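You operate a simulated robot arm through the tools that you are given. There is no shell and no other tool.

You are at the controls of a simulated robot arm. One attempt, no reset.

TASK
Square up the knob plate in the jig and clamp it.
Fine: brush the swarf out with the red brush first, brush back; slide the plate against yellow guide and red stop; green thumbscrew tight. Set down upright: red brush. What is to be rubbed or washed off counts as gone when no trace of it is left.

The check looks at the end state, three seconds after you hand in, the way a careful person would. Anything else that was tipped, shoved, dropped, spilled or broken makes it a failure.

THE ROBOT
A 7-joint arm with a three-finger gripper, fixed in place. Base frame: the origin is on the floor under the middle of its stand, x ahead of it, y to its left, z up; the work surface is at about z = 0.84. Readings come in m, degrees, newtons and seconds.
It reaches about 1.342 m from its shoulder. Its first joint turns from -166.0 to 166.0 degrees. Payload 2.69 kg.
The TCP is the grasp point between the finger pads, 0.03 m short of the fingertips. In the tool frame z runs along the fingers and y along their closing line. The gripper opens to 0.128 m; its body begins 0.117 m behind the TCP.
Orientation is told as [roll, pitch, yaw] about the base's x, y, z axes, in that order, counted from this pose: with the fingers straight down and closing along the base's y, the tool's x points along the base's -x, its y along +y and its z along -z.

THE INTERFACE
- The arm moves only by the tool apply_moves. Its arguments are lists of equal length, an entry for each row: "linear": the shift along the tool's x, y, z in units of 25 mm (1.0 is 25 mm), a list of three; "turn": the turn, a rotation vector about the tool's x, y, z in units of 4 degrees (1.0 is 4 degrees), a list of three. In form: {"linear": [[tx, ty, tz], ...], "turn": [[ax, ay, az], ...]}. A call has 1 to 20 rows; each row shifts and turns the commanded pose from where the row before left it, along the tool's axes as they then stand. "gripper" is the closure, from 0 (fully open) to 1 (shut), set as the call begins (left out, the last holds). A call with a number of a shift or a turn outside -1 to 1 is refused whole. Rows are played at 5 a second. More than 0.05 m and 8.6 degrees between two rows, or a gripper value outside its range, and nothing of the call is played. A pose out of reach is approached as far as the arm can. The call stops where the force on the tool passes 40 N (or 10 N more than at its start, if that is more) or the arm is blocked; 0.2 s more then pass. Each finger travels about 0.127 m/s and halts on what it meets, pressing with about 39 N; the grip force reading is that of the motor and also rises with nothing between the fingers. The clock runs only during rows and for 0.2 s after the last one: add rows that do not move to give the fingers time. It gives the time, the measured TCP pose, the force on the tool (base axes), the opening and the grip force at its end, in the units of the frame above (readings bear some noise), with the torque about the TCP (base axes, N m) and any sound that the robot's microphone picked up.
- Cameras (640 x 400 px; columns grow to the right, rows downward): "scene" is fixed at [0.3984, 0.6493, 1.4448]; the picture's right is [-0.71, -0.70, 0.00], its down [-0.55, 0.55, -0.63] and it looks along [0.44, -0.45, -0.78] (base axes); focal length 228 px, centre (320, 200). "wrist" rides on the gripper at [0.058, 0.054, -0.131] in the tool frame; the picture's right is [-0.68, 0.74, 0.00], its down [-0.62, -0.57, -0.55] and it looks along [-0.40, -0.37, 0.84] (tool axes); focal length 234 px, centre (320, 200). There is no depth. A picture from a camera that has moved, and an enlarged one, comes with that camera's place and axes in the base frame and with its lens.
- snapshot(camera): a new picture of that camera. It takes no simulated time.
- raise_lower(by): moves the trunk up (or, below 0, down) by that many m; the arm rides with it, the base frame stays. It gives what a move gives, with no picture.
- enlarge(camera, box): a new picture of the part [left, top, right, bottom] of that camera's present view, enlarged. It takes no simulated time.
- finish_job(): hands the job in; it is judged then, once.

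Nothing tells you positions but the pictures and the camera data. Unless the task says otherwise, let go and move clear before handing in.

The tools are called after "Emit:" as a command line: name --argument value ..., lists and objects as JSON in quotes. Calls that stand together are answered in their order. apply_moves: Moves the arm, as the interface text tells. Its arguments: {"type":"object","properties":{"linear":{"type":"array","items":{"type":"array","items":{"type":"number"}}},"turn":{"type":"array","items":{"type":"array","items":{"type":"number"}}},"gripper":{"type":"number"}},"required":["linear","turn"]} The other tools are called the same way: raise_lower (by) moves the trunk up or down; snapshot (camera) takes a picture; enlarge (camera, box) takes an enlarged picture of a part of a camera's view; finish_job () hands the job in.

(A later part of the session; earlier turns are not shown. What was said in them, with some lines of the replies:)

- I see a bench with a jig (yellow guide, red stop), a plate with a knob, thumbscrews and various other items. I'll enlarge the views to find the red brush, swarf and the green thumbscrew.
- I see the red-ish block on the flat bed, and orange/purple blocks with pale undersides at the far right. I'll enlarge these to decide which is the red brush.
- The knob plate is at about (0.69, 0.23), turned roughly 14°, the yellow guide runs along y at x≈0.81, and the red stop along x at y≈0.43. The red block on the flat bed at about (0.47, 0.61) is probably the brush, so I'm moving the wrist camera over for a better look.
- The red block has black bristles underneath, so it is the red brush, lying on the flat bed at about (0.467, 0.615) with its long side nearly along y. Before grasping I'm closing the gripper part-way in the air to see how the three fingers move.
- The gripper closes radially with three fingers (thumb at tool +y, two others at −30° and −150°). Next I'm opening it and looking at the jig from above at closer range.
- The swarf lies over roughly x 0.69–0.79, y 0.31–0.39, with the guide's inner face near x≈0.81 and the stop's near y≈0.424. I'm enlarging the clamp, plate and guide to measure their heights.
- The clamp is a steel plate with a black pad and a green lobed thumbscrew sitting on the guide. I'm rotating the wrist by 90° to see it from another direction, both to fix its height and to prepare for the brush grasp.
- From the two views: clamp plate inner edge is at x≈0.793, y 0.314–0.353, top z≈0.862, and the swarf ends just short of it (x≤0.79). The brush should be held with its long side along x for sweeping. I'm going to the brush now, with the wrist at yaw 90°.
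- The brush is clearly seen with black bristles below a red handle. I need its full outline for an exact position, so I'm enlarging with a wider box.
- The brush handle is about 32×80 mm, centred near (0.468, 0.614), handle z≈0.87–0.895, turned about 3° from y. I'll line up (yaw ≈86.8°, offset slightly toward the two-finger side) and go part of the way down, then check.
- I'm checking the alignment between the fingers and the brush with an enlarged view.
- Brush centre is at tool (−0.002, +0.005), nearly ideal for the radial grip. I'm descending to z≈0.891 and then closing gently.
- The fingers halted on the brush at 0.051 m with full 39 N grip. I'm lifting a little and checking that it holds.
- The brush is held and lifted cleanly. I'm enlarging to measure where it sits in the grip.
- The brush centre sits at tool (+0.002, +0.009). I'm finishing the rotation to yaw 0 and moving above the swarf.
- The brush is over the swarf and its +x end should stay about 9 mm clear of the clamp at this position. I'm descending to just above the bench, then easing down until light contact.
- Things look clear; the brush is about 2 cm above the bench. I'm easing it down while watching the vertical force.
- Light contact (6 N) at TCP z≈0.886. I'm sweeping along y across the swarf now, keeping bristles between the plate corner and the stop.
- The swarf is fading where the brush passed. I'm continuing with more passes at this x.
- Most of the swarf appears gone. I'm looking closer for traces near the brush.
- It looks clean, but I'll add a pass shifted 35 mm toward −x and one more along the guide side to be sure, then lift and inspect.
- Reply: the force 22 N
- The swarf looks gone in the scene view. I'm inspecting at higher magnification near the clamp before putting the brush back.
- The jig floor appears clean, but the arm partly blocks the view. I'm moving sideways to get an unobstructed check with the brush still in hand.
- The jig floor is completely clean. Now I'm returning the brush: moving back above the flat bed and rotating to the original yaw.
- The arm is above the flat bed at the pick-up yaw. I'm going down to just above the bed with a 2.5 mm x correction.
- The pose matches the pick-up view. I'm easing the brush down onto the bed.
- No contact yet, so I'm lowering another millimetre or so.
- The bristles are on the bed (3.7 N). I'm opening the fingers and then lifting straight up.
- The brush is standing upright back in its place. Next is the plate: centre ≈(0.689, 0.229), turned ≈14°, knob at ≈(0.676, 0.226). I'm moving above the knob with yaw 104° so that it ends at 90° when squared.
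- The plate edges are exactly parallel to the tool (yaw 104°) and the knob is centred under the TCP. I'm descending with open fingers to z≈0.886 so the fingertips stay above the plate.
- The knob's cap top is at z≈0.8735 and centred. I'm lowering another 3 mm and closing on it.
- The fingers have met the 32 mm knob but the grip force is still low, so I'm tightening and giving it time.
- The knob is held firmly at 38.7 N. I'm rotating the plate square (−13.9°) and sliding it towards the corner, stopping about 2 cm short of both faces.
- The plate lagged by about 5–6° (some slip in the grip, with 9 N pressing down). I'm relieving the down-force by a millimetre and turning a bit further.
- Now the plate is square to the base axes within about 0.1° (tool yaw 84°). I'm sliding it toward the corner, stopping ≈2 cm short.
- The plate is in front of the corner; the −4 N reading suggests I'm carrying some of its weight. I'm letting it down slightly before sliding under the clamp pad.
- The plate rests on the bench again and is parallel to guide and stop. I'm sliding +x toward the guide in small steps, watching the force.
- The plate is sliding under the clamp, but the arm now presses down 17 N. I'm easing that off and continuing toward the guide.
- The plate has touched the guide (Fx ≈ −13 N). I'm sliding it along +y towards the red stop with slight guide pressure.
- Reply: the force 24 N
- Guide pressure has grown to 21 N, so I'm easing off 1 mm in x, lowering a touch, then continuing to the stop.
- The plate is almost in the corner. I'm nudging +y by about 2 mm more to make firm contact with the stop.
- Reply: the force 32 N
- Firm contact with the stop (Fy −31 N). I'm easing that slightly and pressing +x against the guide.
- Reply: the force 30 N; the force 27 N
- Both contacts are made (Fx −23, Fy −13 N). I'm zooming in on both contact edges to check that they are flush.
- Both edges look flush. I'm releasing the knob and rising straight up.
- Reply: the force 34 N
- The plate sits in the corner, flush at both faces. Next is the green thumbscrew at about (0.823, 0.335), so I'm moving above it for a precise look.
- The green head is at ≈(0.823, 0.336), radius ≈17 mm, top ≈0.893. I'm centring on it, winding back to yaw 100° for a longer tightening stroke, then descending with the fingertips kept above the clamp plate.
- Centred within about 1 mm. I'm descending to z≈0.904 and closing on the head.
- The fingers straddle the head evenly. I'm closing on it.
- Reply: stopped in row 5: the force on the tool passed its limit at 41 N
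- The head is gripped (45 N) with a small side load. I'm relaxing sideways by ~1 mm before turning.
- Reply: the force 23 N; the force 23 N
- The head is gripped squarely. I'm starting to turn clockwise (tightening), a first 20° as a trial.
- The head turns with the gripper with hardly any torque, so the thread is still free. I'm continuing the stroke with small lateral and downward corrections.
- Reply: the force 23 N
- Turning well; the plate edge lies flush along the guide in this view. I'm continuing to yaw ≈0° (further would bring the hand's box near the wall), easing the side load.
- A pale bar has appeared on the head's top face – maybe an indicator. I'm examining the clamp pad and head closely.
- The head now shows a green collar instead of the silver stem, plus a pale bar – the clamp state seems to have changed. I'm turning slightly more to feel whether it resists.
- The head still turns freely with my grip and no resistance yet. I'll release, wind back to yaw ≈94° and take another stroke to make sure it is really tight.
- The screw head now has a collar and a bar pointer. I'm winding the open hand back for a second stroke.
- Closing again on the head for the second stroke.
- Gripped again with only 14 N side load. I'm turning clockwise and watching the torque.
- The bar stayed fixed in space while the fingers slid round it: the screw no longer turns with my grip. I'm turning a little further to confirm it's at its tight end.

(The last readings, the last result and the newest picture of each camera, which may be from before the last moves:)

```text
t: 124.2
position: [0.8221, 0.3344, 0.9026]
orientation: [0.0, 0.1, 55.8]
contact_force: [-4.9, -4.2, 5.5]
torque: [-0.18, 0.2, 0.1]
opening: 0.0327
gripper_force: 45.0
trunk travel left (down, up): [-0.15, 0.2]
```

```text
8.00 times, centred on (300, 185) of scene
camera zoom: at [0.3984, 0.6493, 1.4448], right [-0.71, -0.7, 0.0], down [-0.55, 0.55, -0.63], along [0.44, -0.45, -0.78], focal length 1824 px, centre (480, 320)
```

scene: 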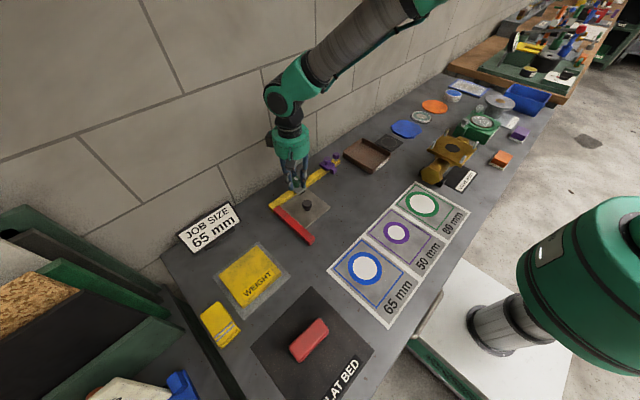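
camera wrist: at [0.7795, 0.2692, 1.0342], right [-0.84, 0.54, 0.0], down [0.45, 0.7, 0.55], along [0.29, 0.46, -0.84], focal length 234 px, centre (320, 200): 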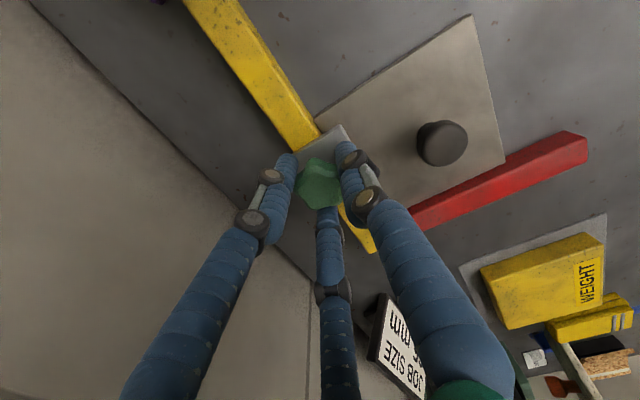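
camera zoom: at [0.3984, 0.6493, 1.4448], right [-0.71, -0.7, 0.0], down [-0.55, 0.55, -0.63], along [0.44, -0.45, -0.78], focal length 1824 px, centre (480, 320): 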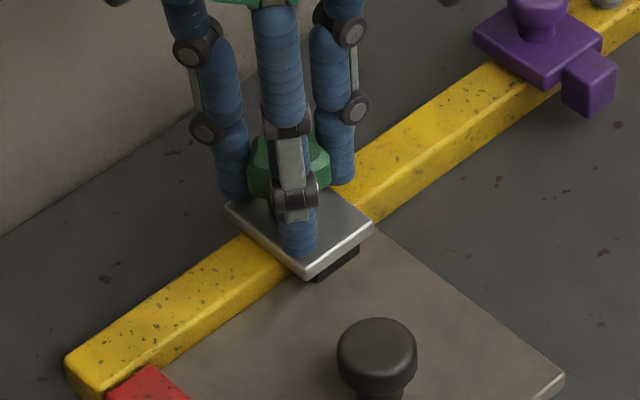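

The bar stays at a fixed angle while the fingers slip, so the thumbscrew is at its tight stop. I'm releasing, lifting straight up and checking the whole jig.

Emit:
apply_moves --linear '[[0, 0, 0], [0, 0, 0], [0, 0, 0]]' --turn '[[0, 0, 0], [0, 0, 0], [0, 0, 0]]' --gripper 0.45

Emit:
apply_moves --linear '[[0, 0, -0.4], [0, 0, -0.8], [0, 0, -1], [0, 0, -1], [0, 0, -1], [0, 0, 0]]' --turn '[[0, 0, 0], [0, 0, 0], [0, 0, 0], [0, 0, 0], [0, 0, 0], [0, 0, 0]]'

Emit:
snapshot --camera "wrist"

Emit:
enlarge --camera "scene" --box '[260, 150, 350, 230]'

```text
t: 125.0
position: [0.823, 0.3339, 0.9024]
orientation: [0.0, 0.0, 56.0]
contact_force: [-0.1, 0.2, -1.2]
torque: [0.0, -0.02, 0.0]
opening: 0.0704
gripper_force: 0.1
trunk travel left (down, up): [-0.15, 0.2]
```

```text
t: 126.4
position: [0.8223, 0.336, 1.0097]
orientation: [-0.1, 0.2, 55.8]
contact_force: [-0.8, 0.2, 1.4]
torque: [0.0, 0.02, -0.03]
opening: 0.0702
gripper_force: 0.0
trunk travel left (down, up): [-0.15, 0.2]
```

```text
taken
camera wrist: at [0.7447, 0.3176, 1.1413], right [-0.23, 0.97, 0.0], down [0.81, 0.19, 0.55], along [0.53, 0.13, -0.84], focal length 234 px, centre (320, 200)
```

wrist: 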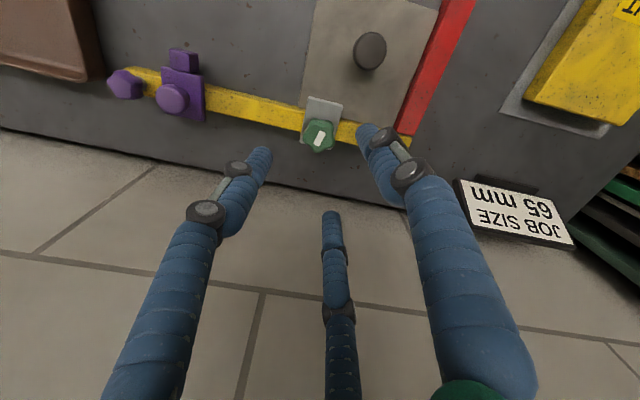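

```text
5.00 times, centred on (305, 190) of scene
camera zoom: at [0.3984, 0.6493, 1.4448], right [-0.71, -0.7, 0.0], down [-0.55, 0.55, -0.63], along [0.44, -0.45, -0.78], focal length 1140 px, centre (395, 250)
```

zoom: 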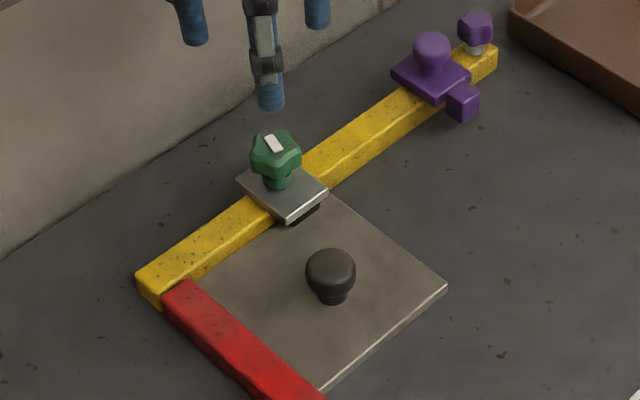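

I'm enlarging the wrist view to check for gaps between the plate, guide and stop.

Emit:
enlarge --camera "wrist" --box '[290, 0, 490, 150]'

Emit:
enlarge --camera "wrist" --box '[290, 80, 420, 160]'

Emit:
enlarge --camera "scene" --box '[300, 170, 340, 200]'

```text
2.67 times, centred on (390, 75) of wrist
camera zoom: at [0.7447, 0.3176, 1.1413], right [-0.23, 0.97, 0.0], down [0.81, 0.19, 0.55], along [0.53, 0.13, -0.84], focal length 624 px, centre (133, 533)
```

zoom: 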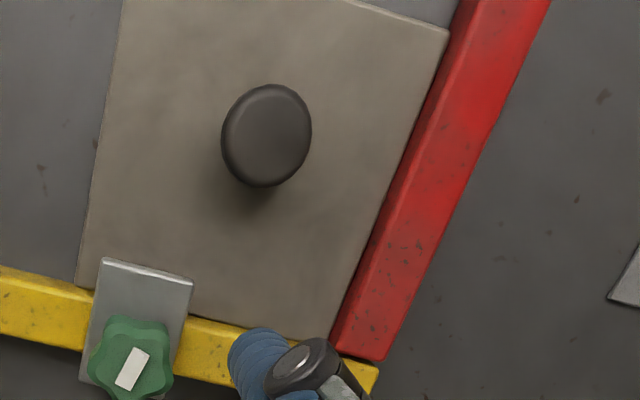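

```text
4.92 times, centred on (355, 120) of wrist
camera zoom: at [0.7447, 0.3176, 1.1413], right [-0.23, 0.97, 0.0], down [0.81, 0.19, 0.55], along [0.53, 0.13, -0.84], focal length 1153 px, centre (148, 594)
```

zoom: 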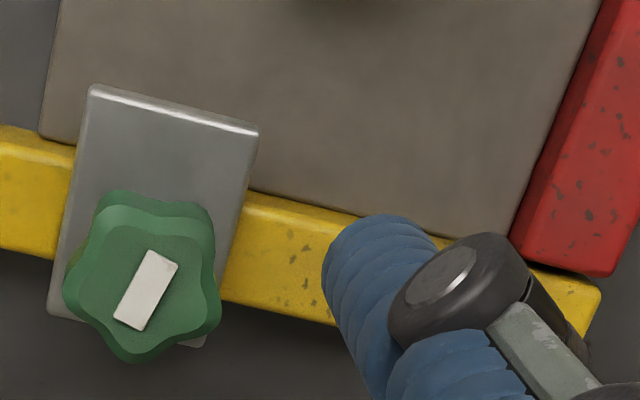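

```text
13.33 times, centred on (320, 185) of scene
camera zoom: at [0.3984, 0.6493, 1.4448], right [-0.71, -0.7, 0.0], down [-0.55, 0.55, -0.63], along [0.44, -0.45, -0.78], focal length 3040 px, centre (320, 400)
```

zoom: 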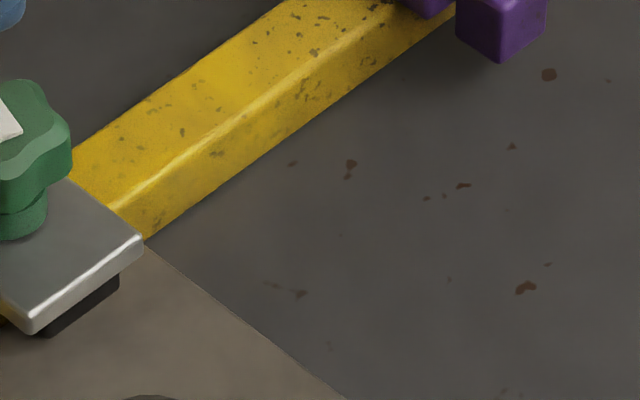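

Everything looks flush and clamped. I'm raising and moving the arm clear, then making a final check of the whole bench.

Emit:
apply_moves --linear '[[0, 0, -1], [0, 0, -1], [0, 0, -1], [0, 0, -1], [0.97, -0.055, 0], [0.97, -0.055, 0], [0.97, -0.055, 0], [0.97, -0.055, 0], [0.97, -0.055, 0], [0.97, -0.055, 0], [0.97, -0.055, 0], [0.97, -0.055, 0], [0.97, -0.055, 0], [0.97, -0.055, 0], [0.97, -0.055, 0], [0.97, -0.055, 0], [0, 0, 0]]' --turn '[[0, 0, 0], [0, 0, 0], [0, 0, 0], [0, 0, 0], [0, 0, 0], [0, 0, 0], [0, 0, 0], [0, 0, 0], [0, 0, 0], [0, 0, 0], [0, 0, 0], [0, 0, 0], [0, 0, 0], [0, 0, 0], [0, 0, 0], [0, 0, 0], [0, 0, 0]]' --gripper 0

Emit:
snapshot --camera "scene"

Emit:
enlarge --camera "scene" --box '[260, 160, 350, 240]'

Emit:
enlarge --camera "scene" --box '[280, 180, 320, 220]'

Emit:
snapshot --camera "wrist"

```text
t: 130.0
position: [0.6723, 0.0854, 1.1105]
orientation: [-0.1, 0.0, 55.9]
contact_force: [-0.2, 0.0, 0.6]
torque: [0.02, -0.03, -0.02]
opening: 0.1281
gripper_force: 0.1
trunk travel left (down, up): [-0.15, 0.2]
```

```text
taken
```

scene: 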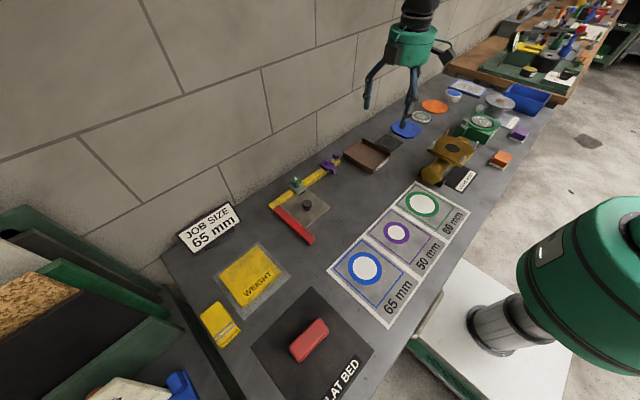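

```text
5.00 times, centred on (305, 200) of scene
camera zoom: at [0.3984, 0.6493, 1.4448], right [-0.71, -0.7, 0.0], down [-0.55, 0.55, -0.63], along [0.44, -0.45, -0.78], focal length 1140 px, centre (395, 200)
```

zoom: 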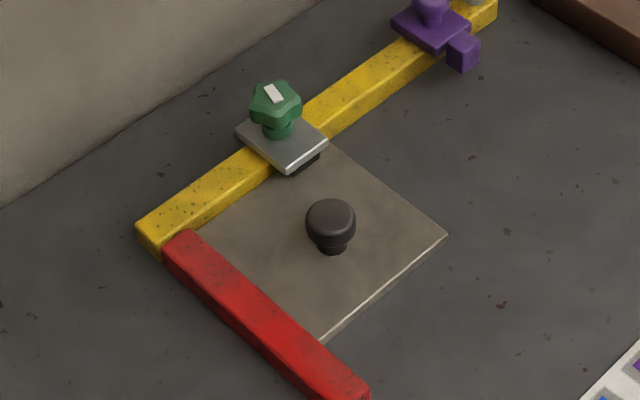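

```text
10.00 times, centred on (300, 200) of scene
camera zoom: at [0.3984, 0.6493, 1.4448], right [-0.71, -0.7, 0.0], down [-0.55, 0.55, -0.63], along [0.44, -0.45, -0.78], focal length 2280 px, centre (520, 200)
```

zoom: 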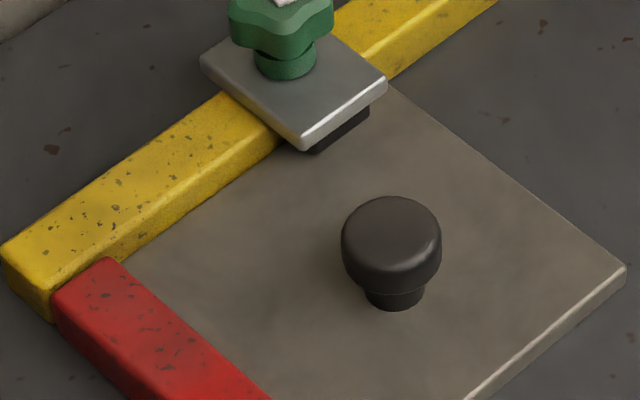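

```text
taken
camera wrist: at [0.596, 0.0677, 1.2415], right [-0.23, 0.97, 0.0], down [0.81, 0.19, 0.55], along [0.53, 0.13, -0.84], focal length 234 px, centre (320, 200)
```

wrist: 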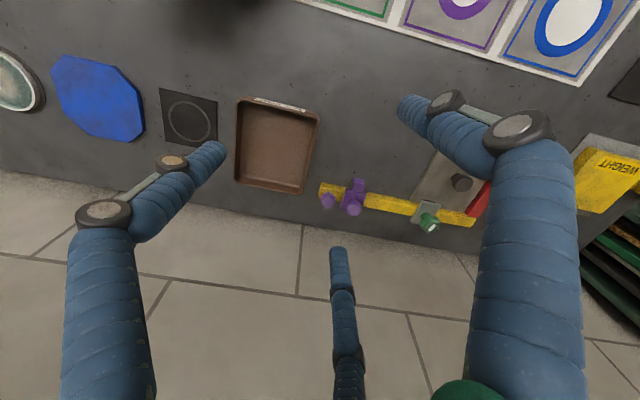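

The brush is upright in its place, and the jig looks right. For a like-for-like comparison of the clamp's height before and after tightening, I'm repeating the same enlarged views as earlier.

Emit:
enlarge --camera "scene" --box '[290, 185, 330, 215]'

Emit:
enlarge --camera "scene" --box '[270, 165, 350, 225]'

Emit:
enlarge --camera "scene" --box '[285, 170, 315, 195]'

Emit:
enlarge --camera "wrist" --box '[390, 160, 480, 240]'

Emit:
enlarge --camera "scene" --box '[270, 300, 350, 370]'

```text
13.33 times, centred on (310, 200) of scene
camera zoom: at [0.3984, 0.6493, 1.4448], right [-0.71, -0.7, 0.0], down [-0.55, 0.55, -0.63], along [0.44, -0.45, -0.78], focal length 3040 px, centre (453, 200)
```

zoom: 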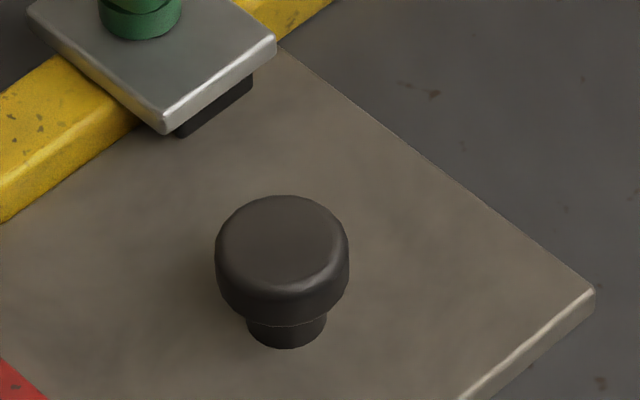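

```text
6.67 times, centred on (310, 195) of scene
camera zoom: at [0.3984, 0.6493, 1.4448], right [-0.71, -0.7, 0.0], down [-0.55, 0.55, -0.63], along [0.44, -0.45, -0.78], focal length 1520 px, centre (387, 233)
```

zoom: 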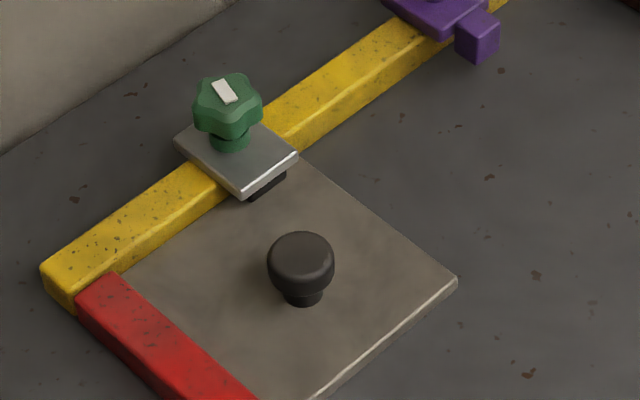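

```text
16.00 times, centred on (300, 182) of scene
camera zoom: at [0.3984, 0.6493, 1.4448], right [-0.71, -0.7, 0.0], down [-0.55, 0.55, -0.63], along [0.44, -0.45, -0.78], focal length 3649 px, centre (640, 480)
```

zoom: 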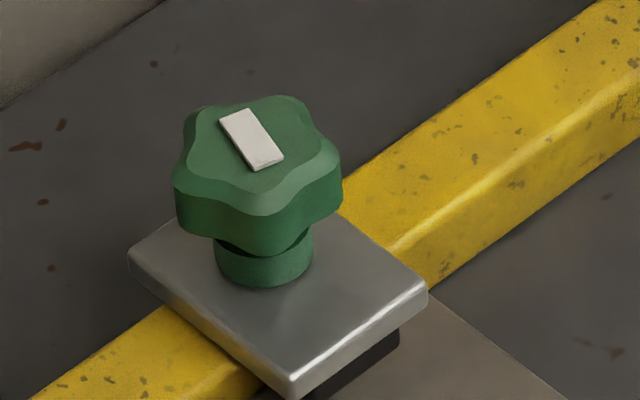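

```text
5.00 times, centred on (435, 200) of wrist
camera zoom: at [0.596, 0.0677, 1.2415], right [-0.23, 0.97, 0.0], down [0.81, 0.19, 0.55], along [0.53, 0.13, -0.84], focal length 1171 px, centre (-255, 200)
```

zoom: 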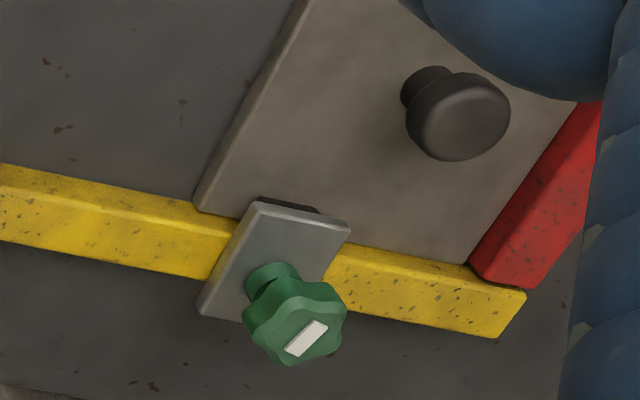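

```text
5.71 times, centred on (310, 335) of scene
camera zoom: at [0.3984, 0.6493, 1.4448], right [-0.71, -0.7, 0.0], down [-0.55, 0.55, -0.63], along [0.44, -0.45, -0.78], focal length 1303 px, centre (377, -571)
```

zoom: 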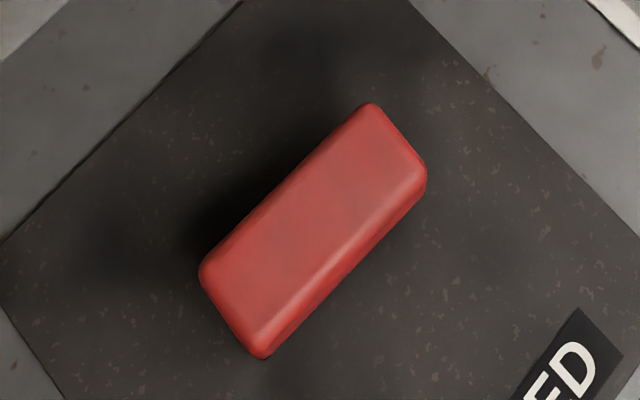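

I see the jig floor clean, the plate flush against the yellow guide and red stop, the green thumbscrew at its tight stop with the indicator bar showing, and the red brush upright on its bed. The arm is clear and nothing else moved, so I'm handing in.

Emit:
finish_job

```text
The job is handed in.
```

The knob plate is squared up in the jig and clamped, and I've handed the job in. I haven't seen the check's result.

- **Swarf:** brushed out with the red brush. Enlarged views of the jig floor showed no trace left.
- **Plate:** slid against the yellow guide and the red stop. It pressed firmly on both faces before I let go, and I saw no gaps afterwards.
- **Green thumbscrew:** turned clockwise about 106°. A second stroke of about 38° would not move it; the fingers just slipped. The silver stem also changed to a green collar with a pale bar on top. I took both as signs it is tight, but I felt no rise in torque, and the clamp plate itself looked no lower than before.
- **Red brush:** standing upright on the flat bed, within about 3 mm of where it started.

Nothing else on the bench looked moved, and the arm is clear with the gripper open.
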